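You operate a simulated robot arm through the tools that you are given. There is no shell and no other tool.

The job below is to be done with a simulated robot arm. You get a single attempt, and the scene is never put back.

JOB
Pump 2 strokes into the small white bucket, add 2 doses of powder, slide it under the stand mixer.
Fine: water first; spill nothing.

It is judged by the outcome, as a careful person would: the job done as asked, and still so three seconds after it is handed in. It fails if anything else is knocked over, pushed out of place, dropped, spilled or broken.

ROBOT AND FRAMES
A 7-joint arm with a two-finger parallel gripper, fixed in place. Base frame: the origin is at the foot of the arm, x ahead of it, y to its left, z up. Lengths are in m, angles in rad, forces in N, time in s.
Its first joint turns from -2.304 to 2.304 rad. Payload 3.91 kg.
Tool frame: the origin (TCP) lies between the finger pads and is the grasp point; the fingertips stand 0.03 m ahead of it; z points along the fingers, y is the line along which they close. The gripper opens to 0.11 m. The fingers are 0.02 m wide and 0.01 m thick; the gripper's body (0.048 by 0.112 m) begins 0.055 m behind the TCP.
Orientation is that of the tool frame in the base frame, as [roll, pitch, yaw] about the fixed x, y, z axes, in that order (R = Rz(yaw) Ry(pitch) Rx(roll)). With the fingers straight down and closing along the base's y, the tool's x points along the base's -x, its y along +y and its z along -z.

CONTROLS
- The arm moves only by the tool nudge_tool. Its argument "increments" is a list of rows, each a list of 3 entries, a list of its own where there are three numbers: the shift along the tool's x, y, z in units of 150 mm (1.0 is 150 mm), then the turn, a rotation vector about the tool's x, y, z in units of 60 degrees (1.0 is 60 degrees), then the closure, from 0 (fully open) to 1 (shut). In form: [[[dx, dy, dz], [rx, ry, rz], fingers], ...]. A call has 1 to 20 rows; each row is the pose to reach, as a shift and turn from the pose commanded when the call began, along the tool's axes at that moment. A call with a number of a shift or a turn outside -1 to 1 is refused whole. Rows are played at 5 a second. More than 0.05 m and 0.15 rad between two rows, or a gripper value outside its range, and nothing of the call is played. A pose out of reach is approached as far as the arm can. The call stops where the force on the tool passes 70 N (or 10 N more than at its start, if that is more) or the arm is blocked; 0.2 s more then pass. Each finger travels about 0.108 m/s and halts on what it meets, pressing with about 33 N; the grip force reading is that of the motor and also rises with nothing between the fingers. The clock runs only during rows and for 0.2 s after the last one: add rows that repeat a pose to give the fingers time. It gives the time, the measured TCP pose, the force on the tool (base axes), the opening and the grip force at its end, in the units of the frame above (readings bear some noise), with the torque about the TCP (base axes, N m) and any sound that the robot's microphone picked up, and new pictures: "pictures" is both (left out), scene, wrist or none.
- Cameras (640 x 400 px; columns grow to the right, rows downward): "scene" is fixed at [0.0465, 0.5071, 1.5992]; the picture's right is [0.44, -0.90, 0.00], its down [-0.71, -0.35, -0.61] and it looks along [0.55, 0.27, -0.79] (base axes); focal length 214 px, centre (320, 200). "wrist" rides on the gripper at [0.072, 0.017, -0.103] in the tool frame; the picture's right is [-0.23, 0.97, 0.00], its down [-0.76, -0.18, -0.62] and it looks along [-0.61, -0.14, 0.78] (tool axes); focal length 222 px, centre (320, 200). There is no depth. A picture from a camera that has moved, and an enlarged one, comes with that camera's place and axes in the base frame and with its lens. The place of the scene camera against the robot may be out by one fixed shift of up to 0.018 m in any direction.
- enlarge(camera, box): a new picture of the part [left, top, right, bottom] of that camera's present view, enlarged. No time passes.
- close_job(): hands the job in; it is judged then, once.

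Nothing tells you positions but the pictures and the camera data. Unless the task says otherwise, let go and move clear before handing in.

The tools are called after "Request:" as a command line: name --argument value ..., lists and objects as JSON in quotes. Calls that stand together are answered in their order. nudge_tool: Moves the arm, as the interface text tells. Its arguments: {"type":"object","properties":{"increments":{"type":"array","items":{"type":"array"}},"pictures":{"type":"string","enum":["both","scene","wrist","none"]}},"required":["increments"]} The other tools are called the same way: enlarge (camera, box) takes an enlarged picture of a part of a camera's view; close_job () hands the job in.

At the start:

```text
t: 0.0
tcp_pos: [0.5267, 0.4827, 1.3686]
ee_rot: [-3.141, 0.0, 3.141]
ft_force: [-0.5, 0.2, -0.4]
wrist_torque: [0.0, -0.01, -0.02]
opening: 0.1103
grasp_force: 0.1
```

scene: 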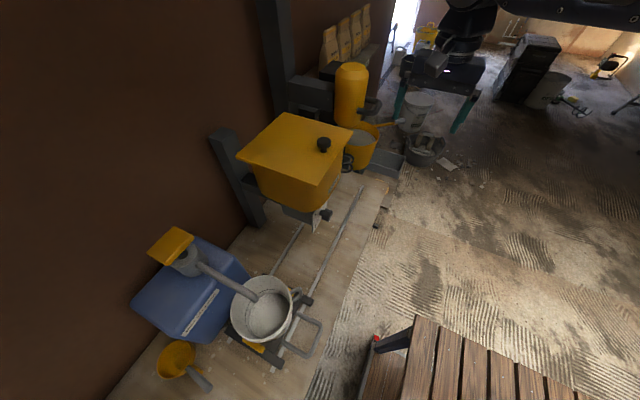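
wrist: 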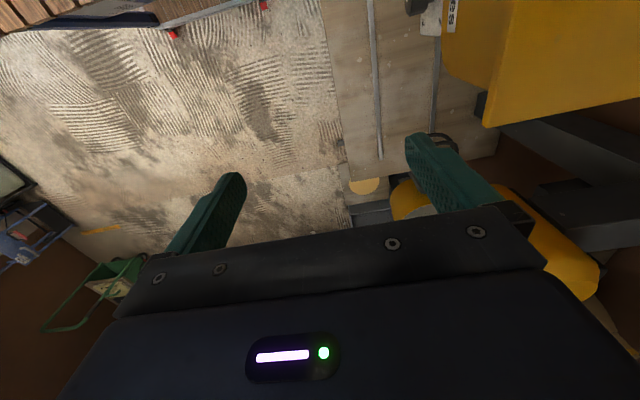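

I see a blue canister with a pump (spout over a white bucket in a carriage on rails), a yellow hopper with a black knob, and a yellow stand mixer further along the rails. I'll enlarge the parts of the view before any motion.

Request:
enlarge --camera "scene" --box '[120, 210, 340, 400]'

Request:
enlarge --camera "scene" --box '[200, 90, 400, 260]'

Request:
enlarge --camera "scene" --box '[300, 0, 500, 180]'

```text
2.11 times, centred on (230, 305) of scene
camera zoom: at [0.0465, 0.5071, 1.5992], right [0.44, -0.9, 0.0], down [-0.71, -0.35, -0.61], along [0.55, 0.27, -0.79], focal length 452 px, centre (510, -21)
```

zoom: 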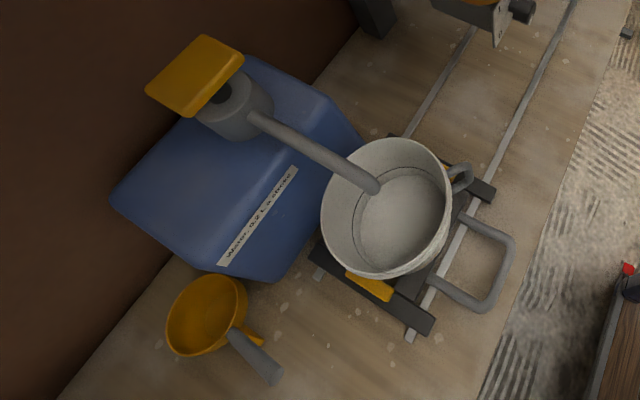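

```text
2.35 times, centred on (300, 175) of scene
camera zoom: at [0.0465, 0.5071, 1.5992], right [0.44, -0.9, 0.0], down [-0.71, -0.35, -0.61], along [0.55, 0.27, -0.79], focal length 505 px, centre (367, 259)
```

zoom: 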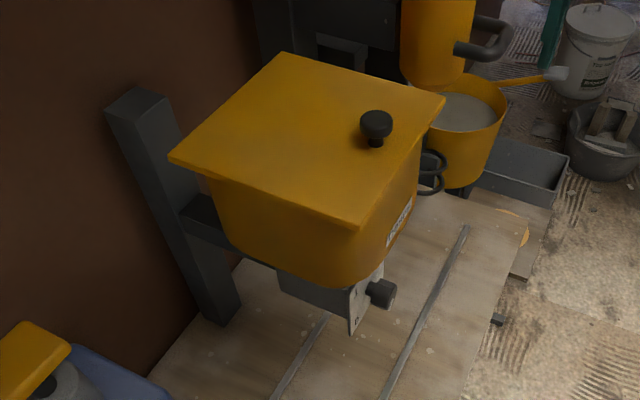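

```text
2.22 times, centred on (400, 90) of scene
camera zoom: at [0.0465, 0.5071, 1.5992], right [0.44, -0.9, 0.0], down [-0.71, -0.35, -0.61], along [0.55, 0.27, -0.79], focal length 477 px, centre (142, 444)
```

zoom: 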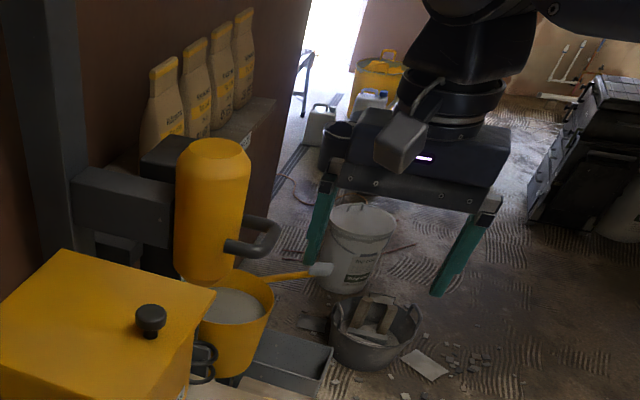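

The rails run along x at about z 0.53, the bucket is near x 0.11, the hopper is centred near x 0.46 with its lid at z 1.22, and the mixer is further along +x. I'll turn the wrist camera toward the +y side to look at the mechanisms.

Request:
nudge_tool --increments '[[[0, 0, 0], [0, 0, -0.125], 0], [[0, 0, 0], [0, 0, -0.25], 0], [[0, 0, 0], [0, 0, -0.375], 0], [[0, 0, 0], [0, 0, -0.5], 0], [[0, 0, 0], [0, 0, -0.625], 0], [[0, 0, 0], [0, 0, -0.75], 0], [[0, 0, 0], [0, 0, -0.875], 0], [[0, 0, 0], [0, 0, -1.0], 0], [[0, 0, 0], [0, 0, -1.0], 0]]' --pictures "both"

```text
t: 2.0
tcp_pos: [0.5275, 0.4829, 1.3704]
ee_rot: [-3.141, -0.001, -2.092]
ft_force: [-0.2, 1.1, 0.0]
wrist_torque: [-0.02, -0.03, -0.01]
opening: 0.1097
grasp_force: 0.1
camera wrist: at [0.4768, 0.4289, 1.4725], right [-0.73, 0.68, 0.0], down [0.53, 0.57, 0.62], along [0.43, 0.46, -0.78], focal length 222 px, centre (320, 200)
```

scene: 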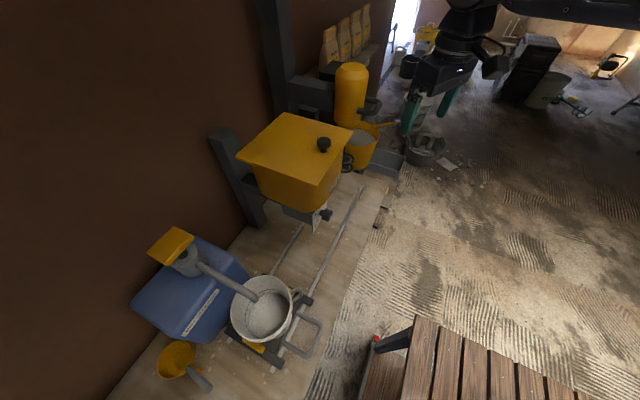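
wrist: 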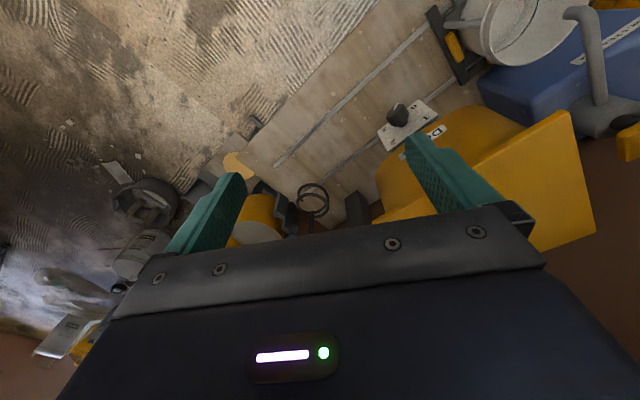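

The view shows the hopper's front plate with a dark knob and a label, and a whisk near the rails' far end. I'll enlarge both.

Request:
enlarge --camera "wrist" --box '[340, 60, 500, 180]'

Request:
enlarge --camera "wrist" --box '[200, 100, 400, 260]'

Request:
enlarge --camera "wrist" --box '[400, 0, 640, 180]'

```text
3.33 times, centred on (420, 120) of wrist
camera zoom: at [0.4768, 0.4289, 1.4725], right [-0.73, 0.68, 0.0], down [0.53, 0.57, 0.62], along [0.43, 0.46, -0.78], focal length 740 px, centre (-13, 467)
```

zoom: 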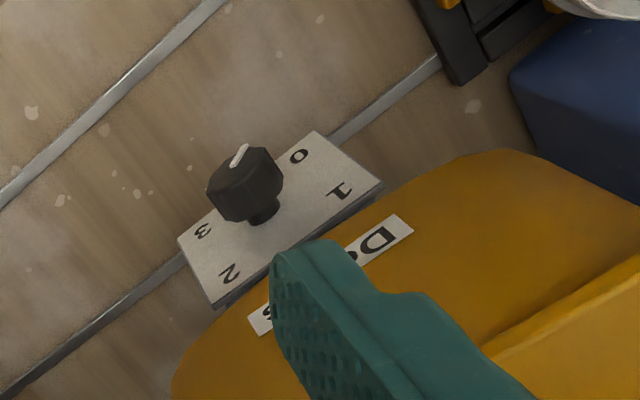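

```text
2.50 times, centred on (300, 180) of wrist
camera zoom: at [0.4768, 0.4289, 1.4725], right [-0.73, 0.68, 0.0], down [0.53, 0.57, 0.62], along [0.43, 0.46, -0.78], focal length 555 px, centre (370, 250)
```

zoom: 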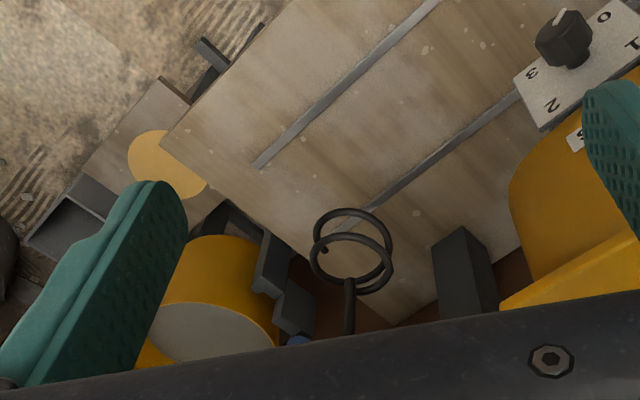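

```text
2.22 times, centred on (520, 90) of wrist
camera zoom: at [0.4768, 0.4289, 1.4725], right [-0.73, 0.68, 0.0], down [0.53, 0.57, 0.62], along [0.43, 0.46, -0.78], focal length 494 px, centre (-124, 444)
```

zoom: 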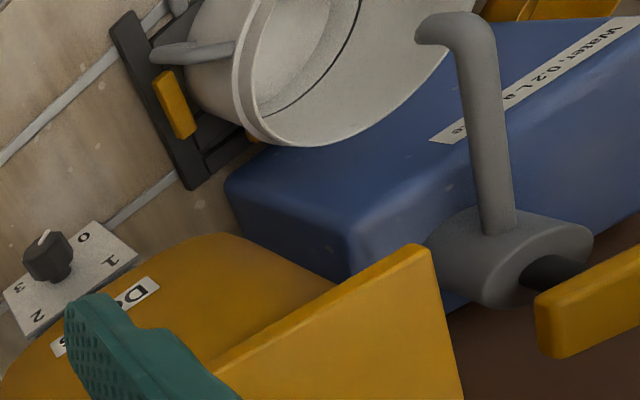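

The hopper plate has positions 0–3 marked around a knob facing −y, and the label reads "Dose…". I'll bring the camera lower and straight on to read the plate.

Request:
nudge_tool --increments '[[[0.13, 0.016, 0.2], [0, 0, -0.1], 0], [[0.26, 0.032, 0.4], [0, 0, -0.2], 0], [[0.39, 0.048, 0.6], [0, 0, -0.3], 0], [[0.52, 0.064, 0.8], [0, 0, -0.4], 0], [[0.66, 0.08, 1.0], [0, 0, -0.5], 0], [[0.66, 0.08, 1.0], [0, 0, -0.5], 0]]' --pictures "wrist"

```text
t: 3.4
tcp_pos: [0.4677, 0.4032, 1.2172]
ee_rot: [3.141, 0.0, -1.569]
ft_force: [0.3, -0.3, -0.3]
wrist_torque: [-0.01, 0.01, 0.01]
opening: 0.1099
grasp_force: 0.0
camera wrist: at [0.4515, 0.3326, 1.3212], right [-0.97, 0.23, 0.0], down [0.18, 0.76, 0.62], along [0.14, 0.61, -0.78], focal length 222 px, centre (320, 200)
```

wrist: 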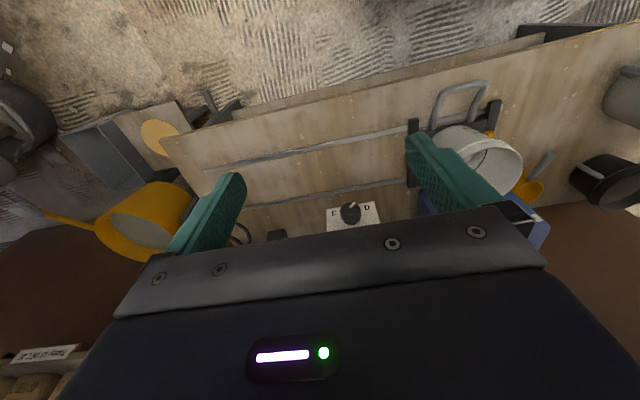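

The knob and plate are coming into view, upside down. I'll tilt the tool toward +y and keep descending.

Request:
nudge_tool --increments '[[[0, 0, 0.166], [0, -0.111, 0], 0], [[0, 0, 0.333], [0, -0.222, 0], 0], [[0, 0, 0.5], [0, -0.333, 0], 0], [[0, 0, 0.666], [0, -0.444, 0], 0], [[0, 0, 0.833], [0, -0.555, 0], 0], [[0, 0, 1.0], [0, -0.667, 0], 0], [[0, 0, 1.0], [0, -0.667, 0], 0]]' --pictures "wrist"

```text
t: 5.0
tcp_pos: [0.4665, 0.4018, 1.068]
ee_rot: [3.142, 0.698, -1.571]
ft_force: [-0.3, 0.2, -0.3]
wrist_torque: [0.0, -0.03, 0.03]
opening: 0.1103
grasp_force: 0.1
camera wrist: at [0.45, 0.2807, 1.1], right [-0.97, 0.17, 0.15], down [0.18, 0.18, 0.97], along [0.14, 0.97, -0.21], focal length 222 px, centre (320, 200)
```

wrist: 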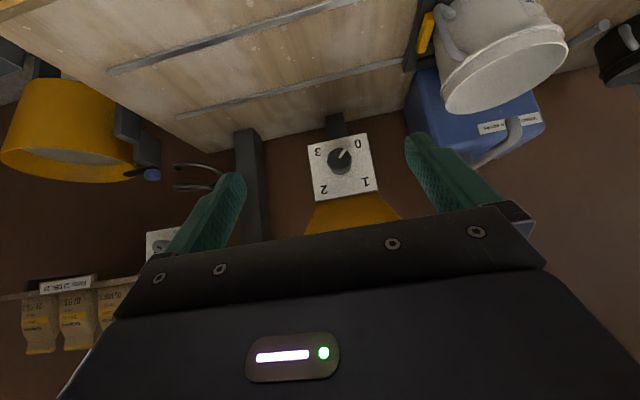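

Now I have a head-on view of the dial, and there is another dial on the mixer at left. I'll enlarge these.

Request:
enlarge --camera "wrist" --box '[280, 110, 400, 210]'

Request:
enlarge --camera "wrist" --box '[0, 100, 260, 300]'

Request:
enlarge --camera "wrist" --box '[400, 0, 640, 180]'

```text
4.00 times, centred on (340, 160) of wrist
camera zoom: at [0.45, 0.2807, 1.1], right [-0.97, 0.17, 0.15], down [0.18, 0.18, 0.97], along [0.14, 0.97, -0.21], focal length 888 px, centre (240, 360)
```

zoom: 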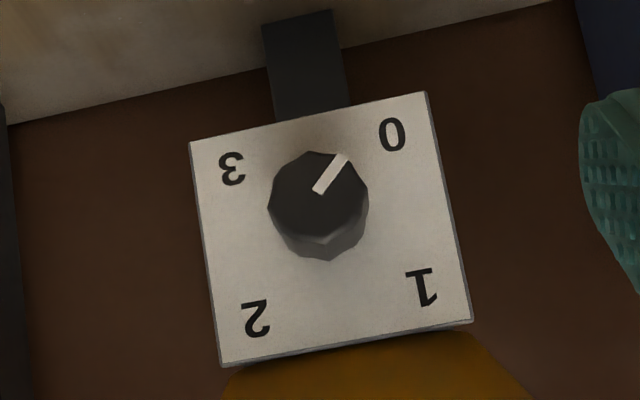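

```text
2.00 times, centred on (130, 200) of wrist
camera zoom: at [0.45, 0.2807, 1.1], right [-0.97, 0.17, 0.15], down [0.18, 0.18, 0.97], along [0.14, 0.97, -0.21], focal length 444 px, centre (700, 200)
```

zoom: 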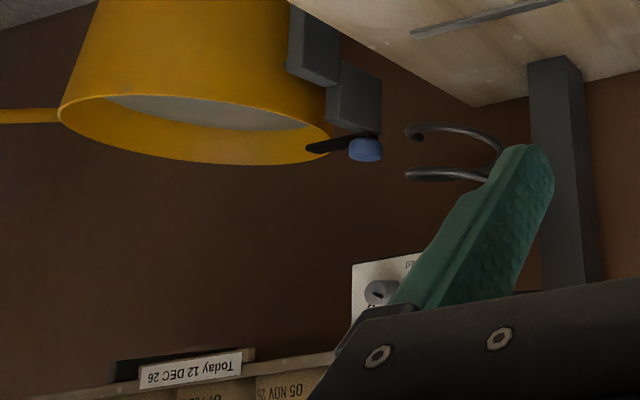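

```text
2.22 times, centred on (520, 90) of wrist
camera zoom: at [0.45, 0.2807, 1.1], right [-0.97, 0.17, 0.15], down [0.18, 0.18, 0.97], along [0.14, 0.97, -0.21], focal length 494 px, centre (-124, 444)
```

zoom: 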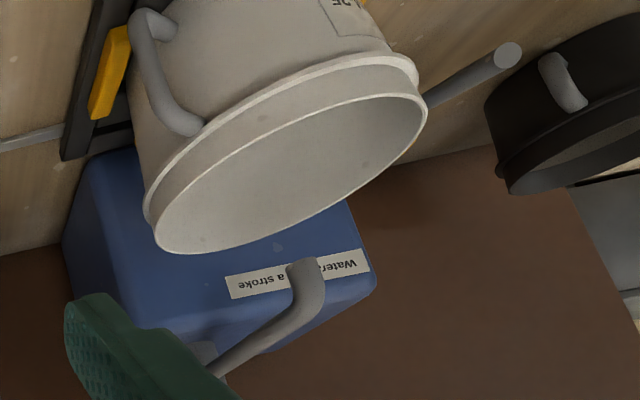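

The dial points at 0, and turning clockwise as seen from the front goes 0→1→2→3. The pump's pad is near [0.10, 1.03, 1.01] and the carriage handle near [0.11, 0.55, 0.67]. I'll back up and move toward the pump and bucket for closer views.

Request:
nudge_tool --increments '[[[-0.135, 0.166, -0.075], [0, 0.111, 0], 0], [[-0.27, 0.333, -0.15], [0, 0.222, 0], 0], [[-0.405, 0.5, -0.225], [0, 0.333, 0], 0], [[-0.54, 0.666, -0.3], [0, 0.444, 0], 0], [[-0.675, 0.833, -0.375], [0, 0.555, 0], 0], [[-0.81, 1.0, -0.45], [0, 0.667, 0], 0], [[-0.81, 1.0, -0.45], [0, 0.667, 0], 0]]' --pictures "wrist"

```text
t: 6.6
tcp_pos: [0.3178, 0.4534, 1.1997]
ee_rot: [-3.141, -0.002, -1.571]
ft_force: [-0.6, -0.6, 0.9]
wrist_torque: [-0.03, 0.03, 0.02]
opening: 0.11
grasp_force: 0.0
camera wrist: at [0.3017, 0.3816, 1.302], right [-0.97, 0.23, 0.0], down [0.18, 0.76, 0.62], along [0.14, 0.61, -0.78], focal length 222 px, centre (320, 200)
```

wrist: 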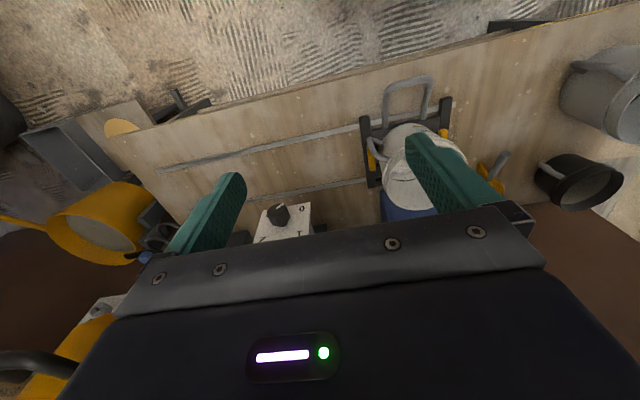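

I'm still left of the bucket. I'll continue toward x≈0.15 while keeping high, then look at the pump.

Request:
nudge_tool --increments '[[[-0.13, 0.2, -0.06], [0, 0, 0], 0], [[-0.26, 0.4, -0.12], [0, 0, 0], 0], [[-0.39, 0.6, -0.18], [0, 0, 0], 0], [[-0.52, 0.8, -0.24], [0, 0, 0], 0], [[-0.65, 1.0, -0.3], [0, 0, 0], 0], [[-0.65, 1.0, -0.3], [0, 0, 0], 0]]' --pictures "both"

```text
t: 8.0
tcp_pos: [0.168, 0.5494, 1.2462]
ee_rot: [3.14, -0.003, -1.573]
ft_force: [-0.6, -0.3, 0.0]
wrist_torque: [0.0, 0.02, 0.0]
opening: 0.1096
grasp_force: 0.0
camera wrist: at [0.151, 0.477, 1.3487], right [-0.97, 0.23, 0.0], down [0.18, 0.76, 0.62], along [0.14, 0.61, -0.78], focal length 222 px, centre (320, 200)
```

scene: 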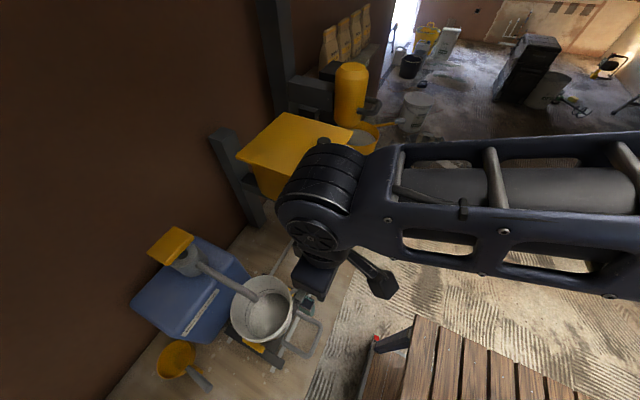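
wrist: 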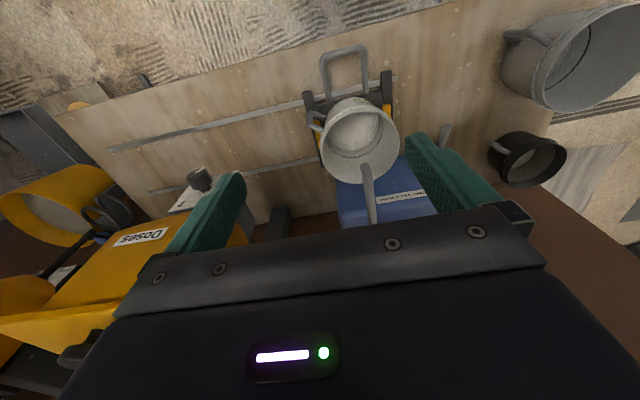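

The dial label reads "Doses". Now I'll tilt up to see the pump head and spout.

Request:
nudge_tool --increments '[[[0, 0, 0], [0, -0.12, 0], 0], [[0, 0, 0], [0, -0.24, 0], 0], [[0, 0, 0], [0, -0.36, 0], 0], [[0, 0, 0], [0, -0.48, 0], 0], [[0, 0, 0], [0, -0.55, 0], 0], [[0, 0, 0], [0, -0.55, 0], 0]]' --pictures "wrist"

```text
t: 9.4
tcp_pos: [0.1687, 0.5498, 1.2444]
ee_rot: [3.141, 0.577, -1.571]
ft_force: [0.4, 0.1, -0.7]
wrist_torque: [0.03, -0.01, -0.05]
opening: 0.1101
grasp_force: 0.0
camera wrist: at [0.1508, 0.4332, 1.2912], right [-0.97, 0.19, 0.12], down [0.18, 0.3, 0.94], along [0.14, 0.94, -0.32], focal length 222 px, centre (320, 200)
```

wrist: 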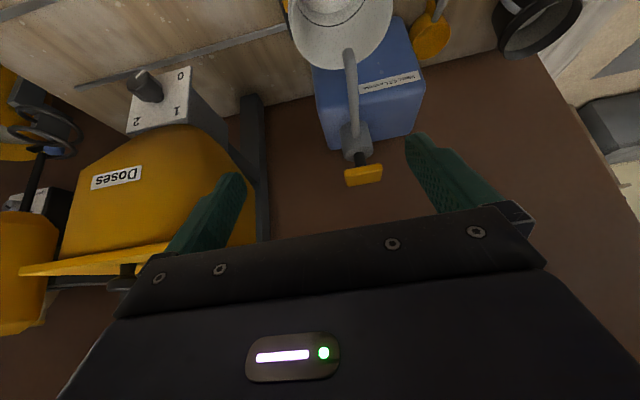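

Request:
enlarge --camera "wrist" --box '[270, 60, 450, 200]'

Request:
enlarge --camera "wrist" --box '[0, 50, 260, 250]'

```text
2.86 times, centred on (360, 130) of wrist
camera zoom: at [0.1508, 0.4332, 1.2912], right [-0.97, 0.19, 0.12], down [0.18, 0.3, 0.94], along [0.14, 0.94, -0.32], focal length 635 px, centre (206, 400)
```

zoom: 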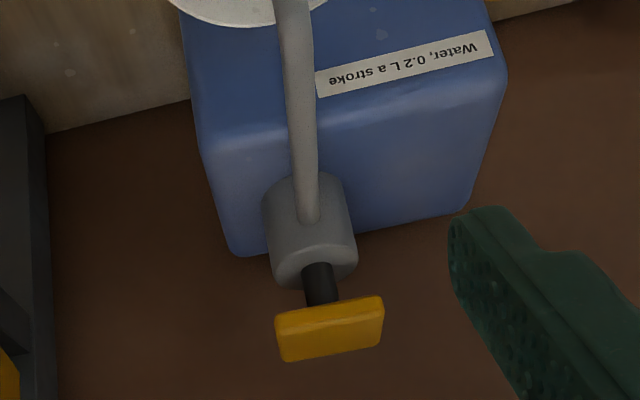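

```text
2.00 times, centred on (130, 150) of wrist
camera zoom: at [0.1508, 0.4332, 1.2912], right [-0.97, 0.19, 0.12], down [0.18, 0.3, 0.94], along [0.14, 0.94, -0.32], focal length 444 px, centre (700, 300)
```

zoom: 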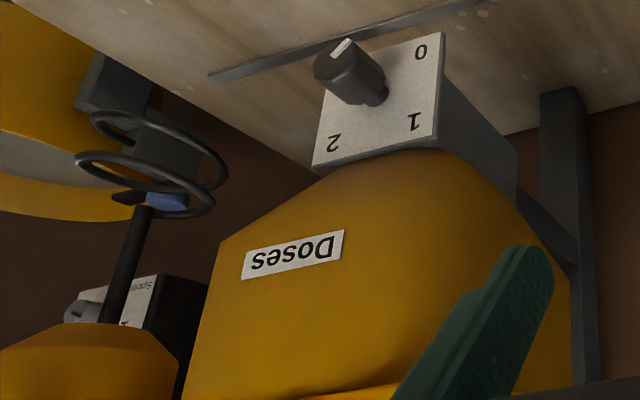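

The pump is a yellow press pad on a black stem above a grey cylinder, labelled "Water, 0.2 L a stroke". Pad centre is about [0.105, 0.985, 1.055]. I'll close the fingers, straighten the tool and move over it at a safe height.

Request:
nudge_tool --increments '[[[-0.14, 0.067, 0.09], [0, 0.092, 0], 0.2], [[-0.28, 0.133, 0.18], [0, 0.183, 0], 0.4], [[-0.42, 0.2, 0.27], [0, 0.275, 0], 0.6], [[-0.56, 0.267, 0.36], [0, 0.367, 0], 0.8], [[-0.7, 0.333, 0.45], [0, 0.458, 0], 1], [[-0.838, 0.4, 0.545], [0, 0.55, 0], 1], [[-0.838, 0.4, 0.545], [0, 0.55, 0], 1], [[-0.838, 0.4, 0.545], [0, 0.55, 0], 1]]' --pictures "both"

```text
t: 11.2
tcp_pos: [0.1075, 0.701, 1.2443]
ee_rot: [-3.14, 0.0, -1.572]
ft_force: [-0.1, 0.9, 0.4]
wrist_torque: [-0.02, 0.03, 0.02]
opening: 0.0003
grasp_force: 33.2
camera wrist: at [0.0914, 0.629, 1.3471], right [-0.97, 0.23, 0.0], down [0.18, 0.76, 0.62], along [0.14, 0.61, -0.78], focal length 222 px, centre (320, 200)
```

scene: 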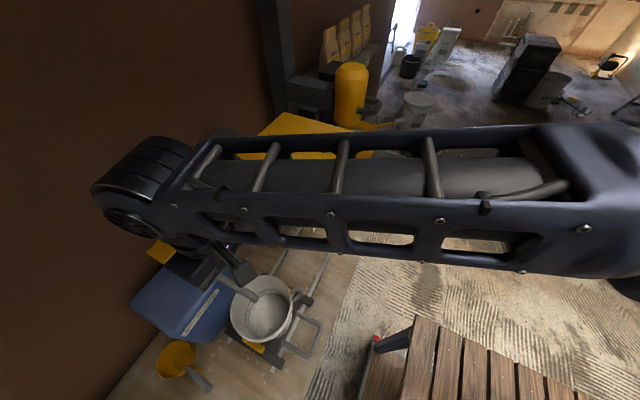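
wrist: 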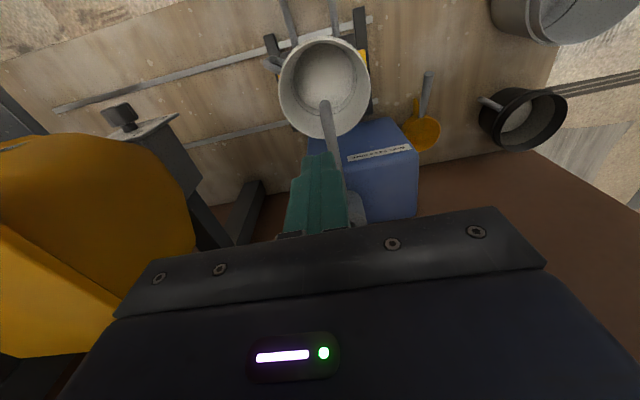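

The bucket is directly below the spout, with a clear path. I'll continue +0.15 m in y toward the pump pad.

Request:
nudge_tool --increments '[[[-0.2, 0, 0], [0, 0, 0], 1], [[-0.4, 0, 0], [0, 0, 0], 1], [[-0.6, 0, 0], [0, 0, 0], 1], [[-0.8, 0, 0], [0, 0, 0], 1], [[-1.0, 0, 0], [0, 0, 0], 1], [[-1.0, 0, 0], [0, 0, 0], 1]]' --pictures "both"

```text
t: 12.6
tcp_pos: [0.1047, 0.8498, 1.2447]
ee_rot: [-3.142, 0.001, -1.572]
ft_force: [-0.7, -0.5, 0.2]
wrist_torque: [0.02, 0.0, 0.03]
opening: 0.0001
grasp_force: 32.8
camera wrist: at [0.0888, 0.7781, 1.3473], right [-0.97, 0.23, 0.0], down [0.18, 0.76, 0.62], along [0.14, 0.61, -0.78], focal length 222 px, centre (320, 200)
```

scene: 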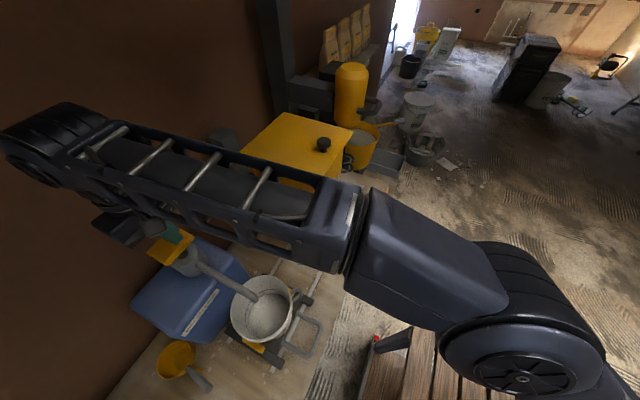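
wrist: 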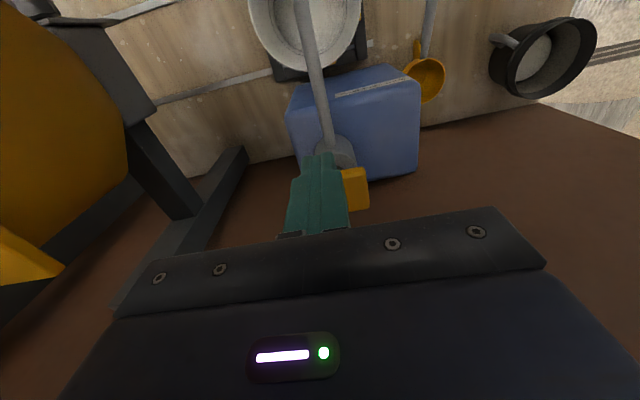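

Request:
enlarge --camera "wrist" --box '[270, 110, 400, 220]'

Request:
enlarge --camera "scene" --box '[100, 200, 240, 310]'

```text
3.64 times, centred on (335, 165) of wrist
camera zoom: at [0.0888, 0.7781, 1.3473], right [-0.97, 0.23, 0.0], down [0.18, 0.76, 0.62], along [0.14, 0.61, -0.78], focal length 808 px, centre (266, 327)
```

zoom: 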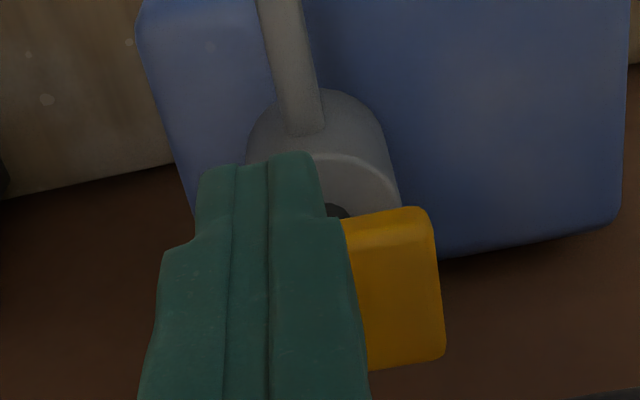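

```text
3.64 times, centred on (170, 255) of scene
camera zoom: at [0.0465, 0.5071, 1.5992], right [0.44, -0.9, 0.0], down [-0.71, -0.35, -0.61], along [0.55, 0.27, -0.79], focal length 780 px, centre (866, 0)
```

zoom: 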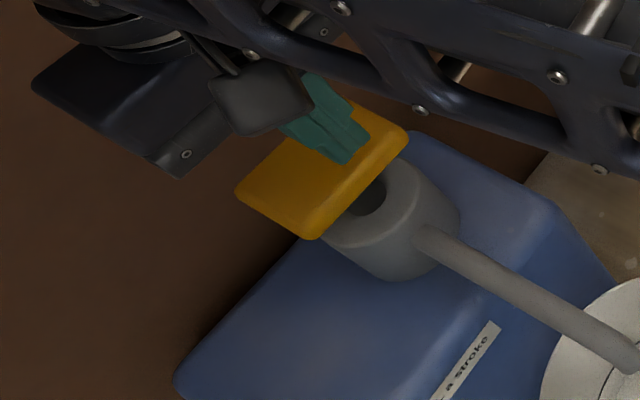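

The pad's top face spans about x 0.06–0.16, y 0.97–1.04, z ≈1.055, with the stem axis near [0.108, 1.0]. I'll move over it at the current height and check that the arm reaches.

Request:
nudge_tool --increments '[[[-0.25, -0.01, 0], [0, 0, 0], 1], [[-0.5, -0.02, 0], [0, 0, 0], 1], [[-0.75, -0.03, 0], [0, 0, 0], 1], [[-0.97, -0.03, 0], [0, 0, 0], 1], [[-0.97, -0.03, 0], [0, 0, 0], 1]]' --pictures "both"

```text
t: 13.8
tcp_pos: [0.1205, 0.8925, 1.2244]
ee_rot: [-3.141, 0.0, -1.572]
ft_force: [-0.2, -0.1, 0.2]
wrist_torque: [0.01, 0.0, 0.01]
opening: 0.0
grasp_force: 32.8
out of reach, approached as far as the arm can: row 1, 2, 3, 4, 5
camera wrist: at [0.1034, 0.8203, 1.3269], right [-0.97, 0.23, 0.0], down [0.18, 0.76, 0.62], along [0.14, 0.61, -0.78], focal length 222 px, centre (320, 200)
```

scene: 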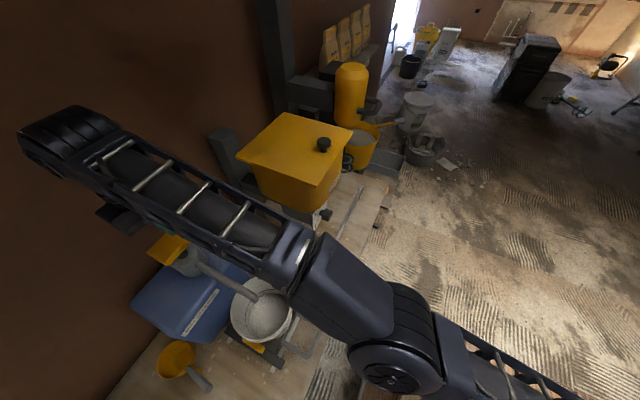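
wrist: 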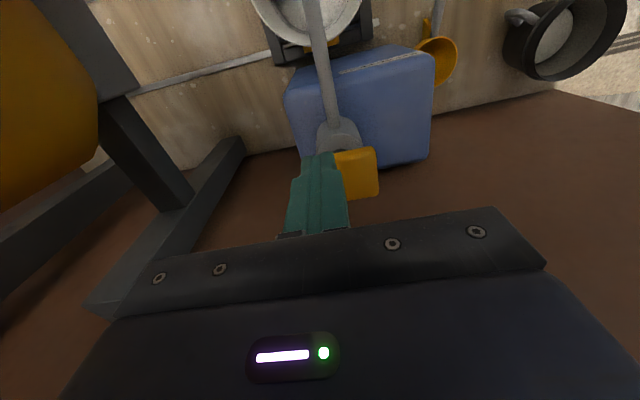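

Straight down is out of reach at this height, so I'll back off slightly and check where the commanded pose now stands. Then I'll tilt the tool outward.

Request:
nudge_tool --increments '[[[0.2, 0, 0], [0, 0, 0], 1], [[0.4, 0, 0], [0, 0, 0], 1], [[0.6, 0, 0], [0, 0, 0], 1], [[0.6, 0, 0], [0, 0, 0], 1]]' --pictures "none"

```text
t: 14.8
tcp_pos: [0.1211, 0.8031, 1.2305]
ee_rot: [-3.141, 0.0, -1.572]
ft_force: [0.4, 0.8, 0.3]
wrist_torque: [-0.03, 0.02, 0.0]
opening: 0.0002
grasp_force: 32.7
```

The commanded pose is clamped to the reached pose. Next I'll tilt the fingers about 35° outward to gain reach, staying well above the pad.

Request:
nudge_tool --increments '[[[-0.08, 0.015, 0], [0, -0.1, 0], 1], [[-0.16, 0.03, 0], [0, -0.2, 0], 1], [[-0.24, 0.045, 0], [0, -0.3, 0], 1], [[-0.32, 0.06, 0], [0, -0.4, 0], 1], [[-0.4, 0.075, 0], [0, -0.5, 0], 1], [[-0.47, 0.087, 0], [0, -0.583, 0], 1], [[-0.47, 0.087, 0], [0, -0.583, 0], 1]]' --pictures "both"

```text
t: 16.4
tcp_pos: [0.1081, 0.8755, 1.2318]
ee_rot: [-3.142, 0.61, -1.57]
ft_force: [0.2, 0.2, -0.8]
wrist_torque: [0.0, -0.02, -0.01]
opening: 0.0
grasp_force: 32.9
camera wrist: at [0.0912, 0.7571, 1.2731], right [-0.97, 0.19, 0.13], down [0.18, 0.27, 0.95], along [0.14, 0.95, -0.29], focal length 222 px, centre (320, 200)
```

scene: 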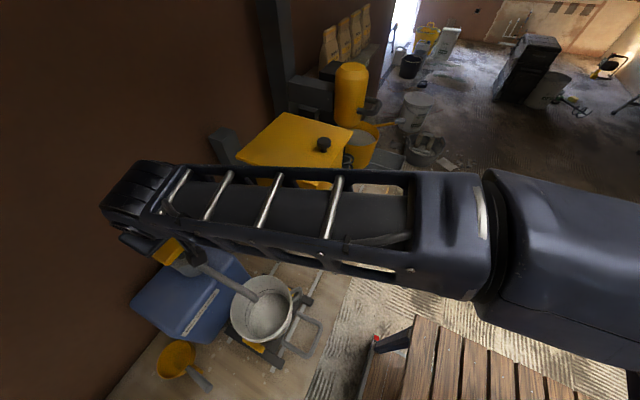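
wrist: 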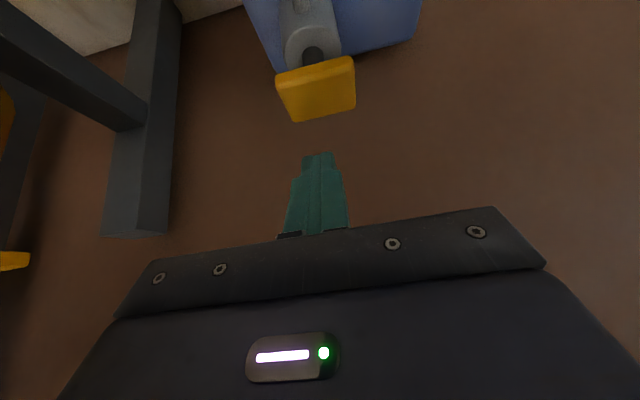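

Request:
enlarge --camera "wrist" --box '[250, 20, 390, 180]'

```text
2.50 times, centred on (320, 100) of wrist
camera zoom: at [0.0912, 0.7571, 1.2731], right [-0.97, 0.19, 0.13], down [0.18, 0.27, 0.95], along [0.14, 0.95, -0.29], focal length 555 px, centre (320, 450)
```

zoom: 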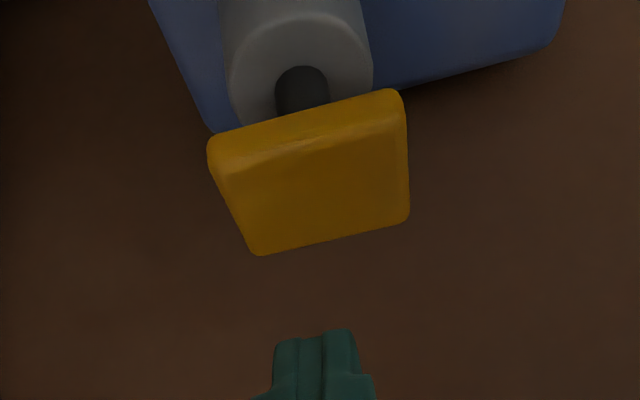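

The pad's top is at z≈1.06, x 0.063–0.153, y 0.968–1.036, which is consistent across views. I'll bring the tilted fingertips to just above its centre.

Request:
nudge_tool --increments '[[[-0.057, 0, 0.173], [0, 0, 0], 1], [[-0.114, 0, 0.346], [0, 0, 0], 1], [[-0.171, 0, 0.52], [0, 0, 0], 1], [[-0.228, 0, 0.693], [0, 0, 0], 1], [[-0.285, 0, 0.866], [0, 0, 0], 1], [[-0.285, 0, 0.866], [0, 0, 0], 1]]' --pictures "both"

```text
t: 17.8
tcp_pos: [0.1084, 0.9849, 1.1482]
ee_rot: [3.14, 0.612, -1.571]
ft_force: [-0.3, 0.2, -0.2]
wrist_torque: [-0.02, -0.01, 0.01]
opening: 0.0002
grasp_force: 32.9
camera wrist: at [0.0918, 0.8664, 1.1897], right [-0.97, 0.19, 0.13], down [0.18, 0.27, 0.95], along [0.14, 0.95, -0.29], focal length 222 px, centre (320, 200)
```

scene: 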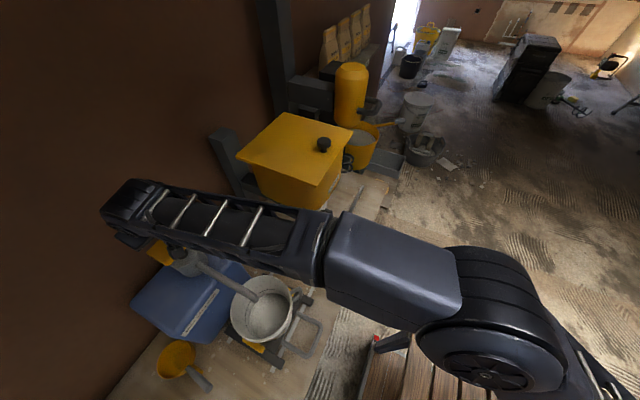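
wrist: 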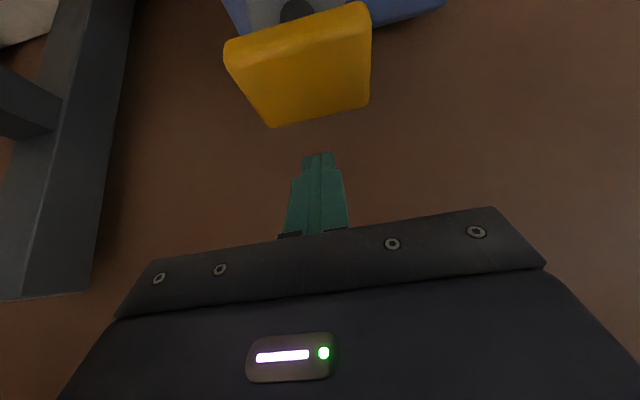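

I'm about 6 cm above contact and aligned over the pad. I'll descend vertically to just above the surface first.

Request:
nudge_tool --increments '[[[0.05, 0, 0.076], [0, 0, 0], 1], [[0.1, 0, 0.152], [0, 0, 0], 1], [[0.14, 0, 0.215], [0, 0, 0], 1], [[0.17, 0, 0.26], [0, 0, 0], 1], [[0.17, 0, 0.26], [0, 0, 0], 1]]' --pictures "both"

```text
t: 19.0
tcp_pos: [0.1075, 0.9865, 1.1012]
ee_rot: [3.141, 0.612, -1.57]
ft_force: [-0.6, 0.0, -0.4]
wrist_torque: [-0.02, 0.0, -0.03]
opening: 0.0
grasp_force: 32.9
camera wrist: at [0.0915, 0.8685, 1.1435], right [-0.97, 0.19, 0.13], down [0.18, 0.27, 0.95], along [0.14, 0.95, -0.29], focal length 222 px, centre (320, 200)
```

scene: 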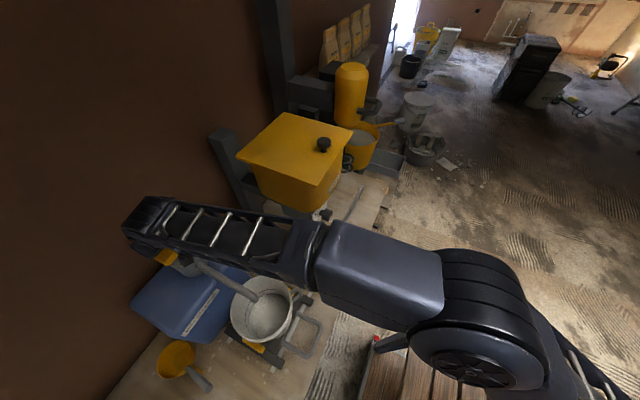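
wrist: 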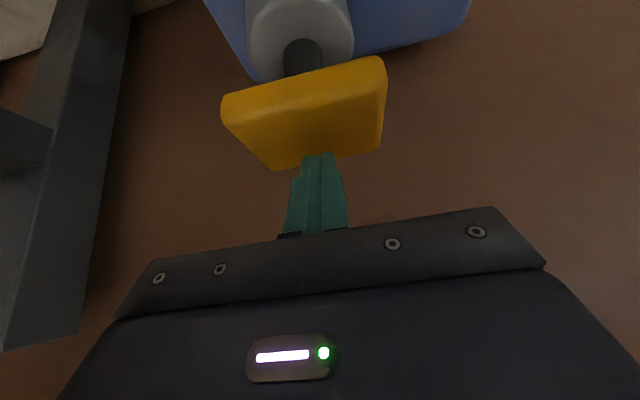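

The fingertips are just above the pad. I'll press down 2 cm gently to read the force.

Request:
nudge_tool --increments '[[[0.019, 0, 0.0273], [0, 0, 0], 1], [[0.038, 0, 0.0547], [0, 0, 0], 1], [[0.057, 0, 0.082], [0, 0, 0], 1], [[0.076, 0, 0.109], [0, 0, 0], 1], [[0.076, 0, 0.109], [0, 0, 0], 1]]' --pictures "wrist"

```text
t: 20.2
tcp_pos: [0.1084, 0.9858, 1.0812]
ee_rot: [3.141, 0.61, -1.569]
ft_force: [1.3, -0.2, 3.1]
wrist_torque: [0.09, -0.03, -0.04]
opening: 0.0
grasp_force: 33.1
camera wrist: at [0.0914, 0.8681, 1.1236], right [-0.97, 0.19, 0.13], down [0.18, 0.27, 0.95], along [0.14, 0.95, -0.29], focal length 222 px, centre (320, 200)
```

wrist: 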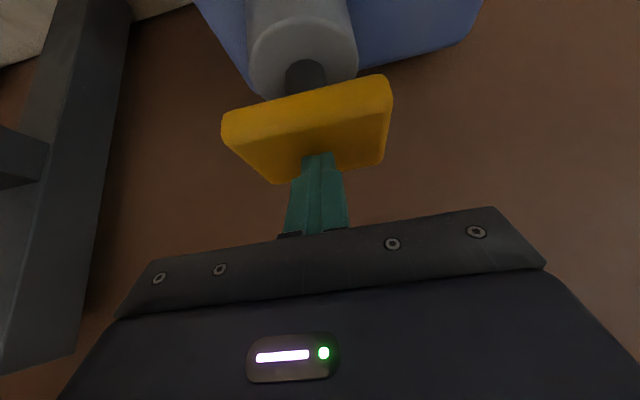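

Contact is made at z≈1.081 with light force. Now I'll continue the stroke down in small steps.

Request:
nudge_tool --increments '[[[0.023, 0, 0.033], [0, 0, 0], 1], [[0.046, 0, 0.066], [0, 0, 0], 1], [[0.069, 0, 0.098], [0, 0, 0], 1], [[0.092, 0, 0.131], [0, 0, 0], 1], [[0.115, 0, 0.164], [0, 0, 0], 1], [[0.115, 0, 0.164], [0, 0, 0], 1]]' --pictures "both"

```text
t: 21.6
tcp_pos: [0.108, 0.9854, 1.0512]
ee_rot: [3.141, 0.611, -1.572]
ft_force: [-2.1, -1.6, 7.9]
wrist_torque: [0.04, 0.09, 0.11]
opening: 0.0001
grasp_force: 32.8
camera wrist: at [0.0915, 0.8672, 1.0935], right [-0.97, 0.19, 0.13], down [0.18, 0.27, 0.95], along [0.14, 0.95, -0.29], focal length 222 px, centre (320, 200)
```

scene: 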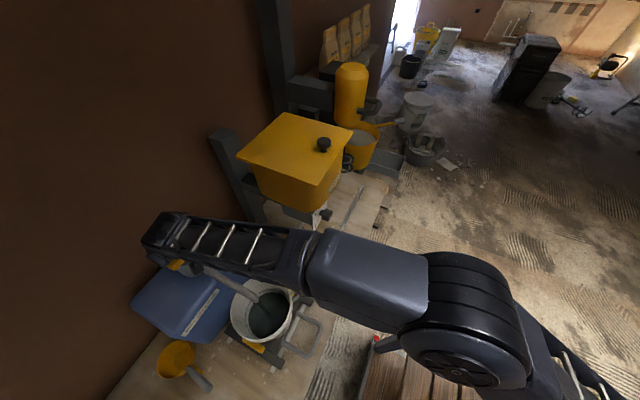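
wrist: 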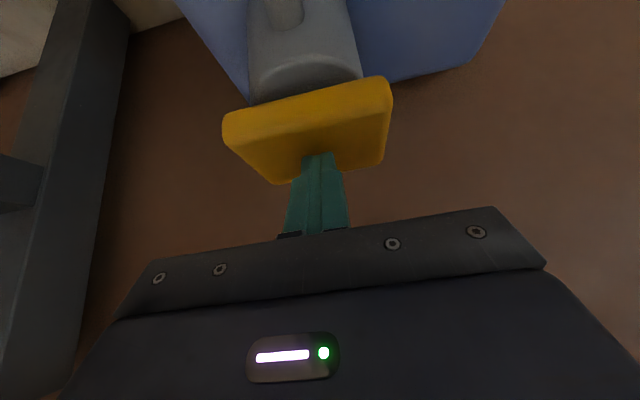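

Water has appeared in the bucket. I'll check whether the pad is fully down.

Request:
enlarge --camera "wrist" --box '[210, 40, 410, 190]'

Request:
enlarge --camera "scene" --box '[200, 250, 340, 370]'

```text
2.67 times, centred on (310, 115) of wrist
camera zoom: at [0.0915, 0.8672, 1.0935], right [-0.97, 0.19, 0.13], down [0.18, 0.27, 0.95], along [0.14, 0.95, -0.29], focal length 592 px, centre (347, 427)
```

zoom: 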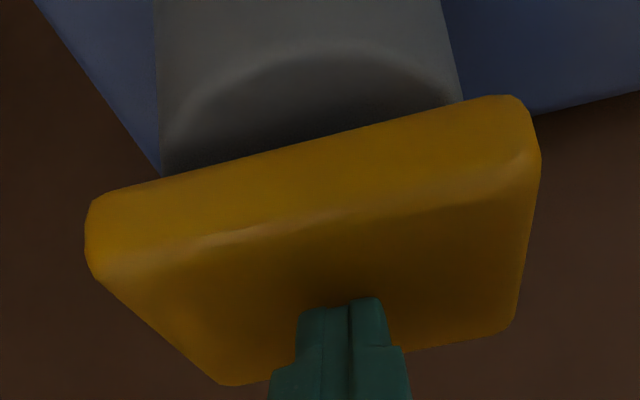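

```text
3.33 times, centred on (270, 310) of scene
camera zoom: at [0.0465, 0.5071, 1.5992], right [0.44, -0.9, 0.0], down [-0.71, -0.35, -0.61], along [0.55, 0.27, -0.79], focal length 715 px, centre (487, -167)
```

zoom: 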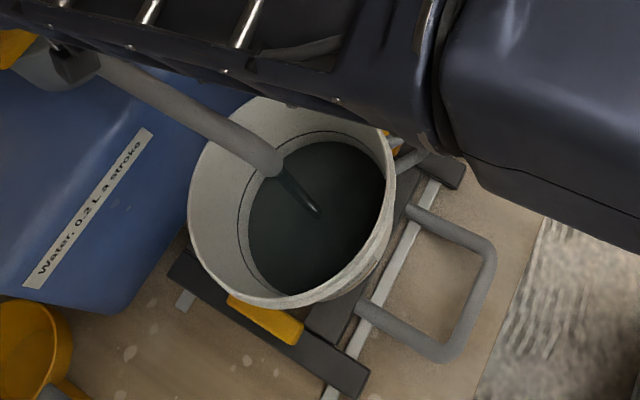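

Water is still streaming and the pad is nearly down. I'll press the last bit to the stop.

Request:
nudge_tool --increments '[[[0.011, 0, 0.016], [0, 0, 0], 1], [[0.023, 0, 0.033], [0, 0, 0], 1], [[0.034, 0, 0.049], [0, 0, 0], 1], [[0.046, 0, 0.066], [0, 0, 0], 1], [[0.046, 0, 0.066], [0, 0, 0], 1]]' --pictures "both"

```text
t: 22.8
tcp_pos: [0.1092, 0.9861, 1.0425]
ee_rot: [3.141, 0.617, -1.571]
ft_force: [1.3, -6.9, 37.0]
wrist_torque: [0.11, -0.02, 0.05]
opening: 0.0
grasp_force: 32.9
camera wrist: at [0.0923, 0.8675, 1.0844], right [-0.97, 0.19, 0.13], down [0.18, 0.26, 0.95], along [0.14, 0.95, -0.29], focal length 222 px, centre (320, 200)
```

scene: 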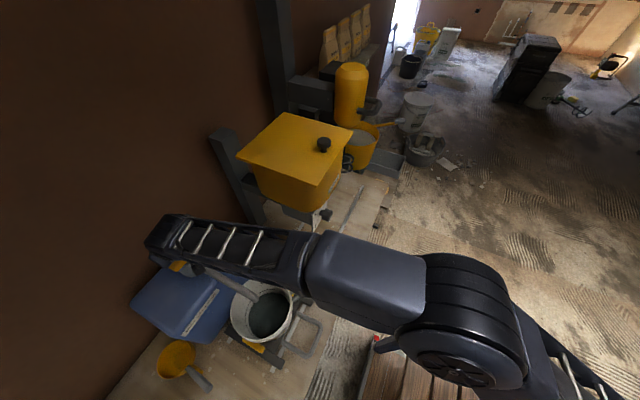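
wrist: 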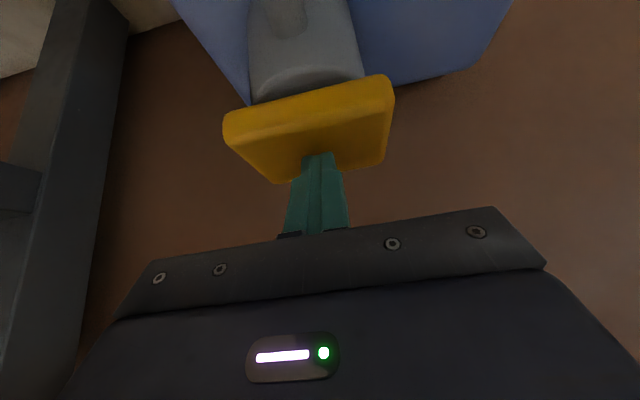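

The force rose to 37 N, so the first stroke is fully down. I'll raise the fingers and let the pad spring back up.

Request:
nudge_tool --increments '[[[-0.039, 0, -0.056], [0, 0, 0], 1], [[-0.078, 0, -0.111], [0, 0, 0], 1], [[-0.117, 0, -0.167], [0, 0, 0], 1], [[-0.156, 0, -0.222], [0, 0, 0], 1], [[-0.195, 0, -0.278], [0, 0, 0], 1], [[-0.233, 0, -0.333], [0, 0, 0], 1], [[-0.233, 0, -0.333], [0, 0, 0], 1], [[-0.233, 0, -0.333], [0, 0, 0], 1], [[-0.233, 0, -0.333], [0, 0, 0], 1]]' --pictures "both"

Request:
enlarge --camera "scene" --box '[200, 250, 340, 370]'

```text
t: 24.8
tcp_pos: [0.107, 0.9864, 1.1004]
ee_rot: [-3.142, 0.612, -1.57]
ft_force: [0.5, -0.7, -0.5]
wrist_torque: [0.03, -0.02, -0.03]
opening: 0.0
grasp_force: 33.5
camera wrist: at [0.091, 0.8679, 1.1426], right [-0.97, 0.19, 0.13], down [0.18, 0.27, 0.95], along [0.14, 0.95, -0.29], focal length 222 px, centre (320, 200)
```

scene: 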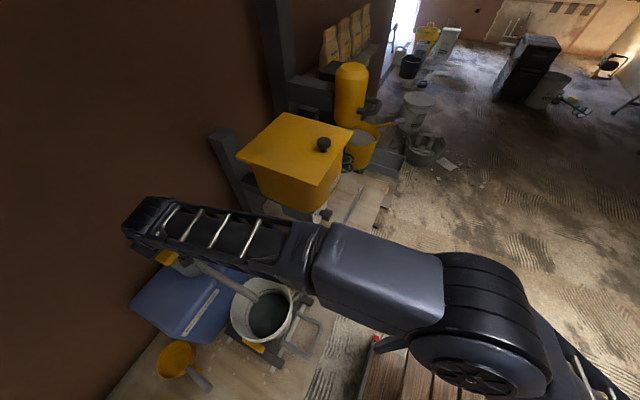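
wrist: 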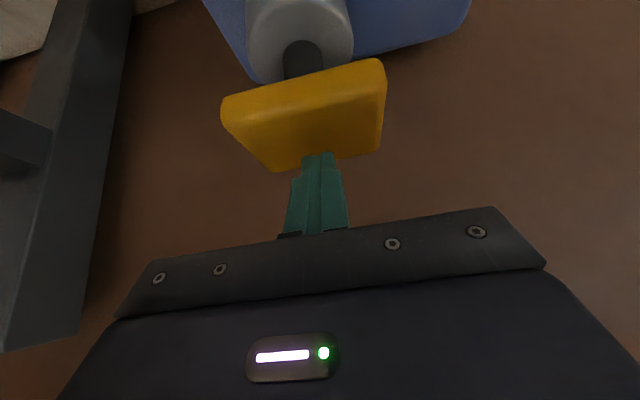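

```text
3.33 times, centred on (270, 310) of scene
camera zoom: at [0.0465, 0.5071, 1.5992], right [0.44, -0.9, 0.0], down [-0.71, -0.35, -0.61], along [0.55, 0.27, -0.79], focal length 715 px, centre (487, -167)
```

zoom: 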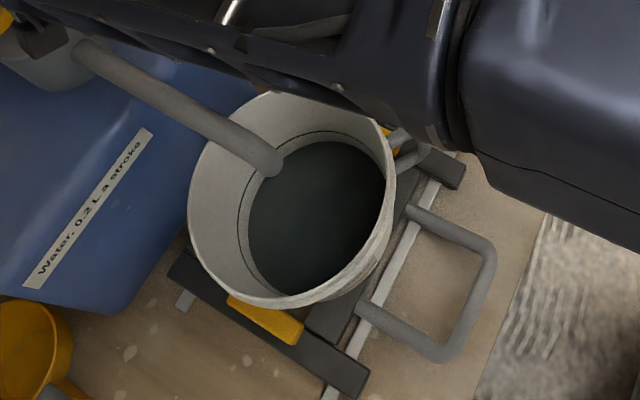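

The pad is fully back up and the flow has stopped after one stroke. Now the second stroke, same travel.

Request:
nudge_tool --increments '[[[0.029, 0, 0.042], [0, 0, 0], 1], [[0.058, 0, 0.083], [0, 0, 0], 1], [[0.087, 0, 0.125], [0, 0, 0], 1], [[0.117, 0, 0.167], [0, 0, 0], 1], [[0.146, 0, 0.208], [0, 0, 0], 1], [[0.175, 0, 0.25], [0, 0, 0], 1], [[0.204, 0, 0.291], [0, 0, 0], 1], [[0.233, 0, 0.333], [0, 0, 0], 1], [[0.233, 0, 0.333], [0, 0, 0], 1], [[0.233, 0, 0.333], [0, 0, 0], 1]]' --pictures "both"

Request:
enlarge --camera "scene" --box '[200, 250, 340, 370]'

```text
t: 27.0
tcp_pos: [0.1083, 0.9869, 1.0426]
ee_rot: [-3.14, 0.616, -1.571]
ft_force: [0.7, -3.9, 34.6]
wrist_torque: [0.2, 0.04, 0.03]
opening: 0.0
grasp_force: 32.8
camera wrist: at [0.0915, 0.8678, 1.0845], right [-0.97, 0.19, 0.13], down [0.18, 0.26, 0.95], along [0.14, 0.95, -0.29], focal length 222 px, centre (320, 200)
```

scene: 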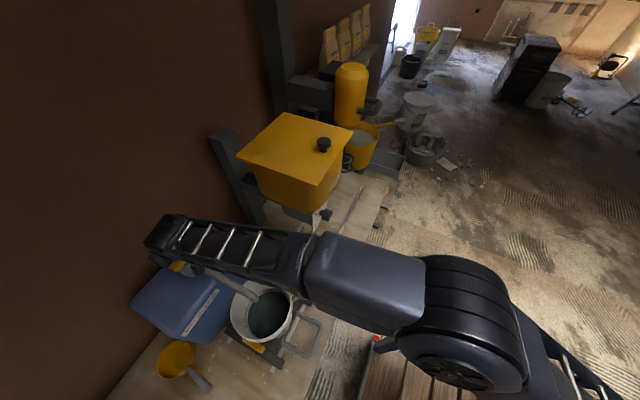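
wrist: 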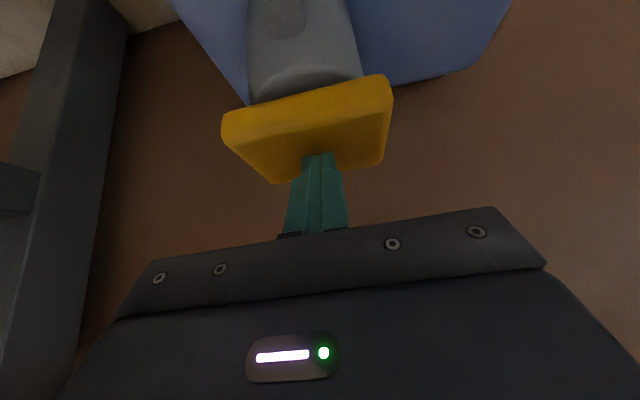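

```text
3.33 times, centred on (270, 310) of scene
camera zoom: at [0.0465, 0.5071, 1.5992], right [0.44, -0.9, 0.0], down [-0.71, -0.35, -0.61], along [0.55, 0.27, -0.79], focal length 715 px, centre (487, -167)
```

zoom: 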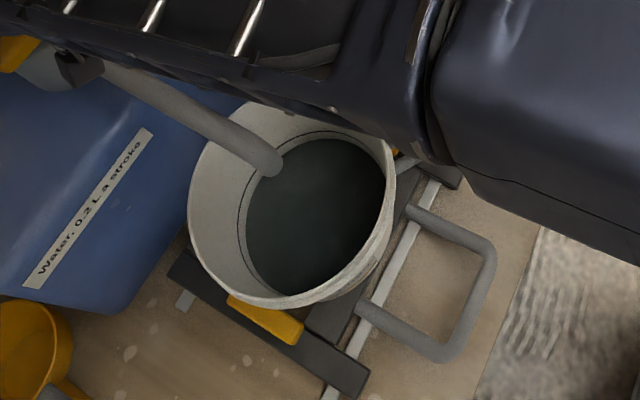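

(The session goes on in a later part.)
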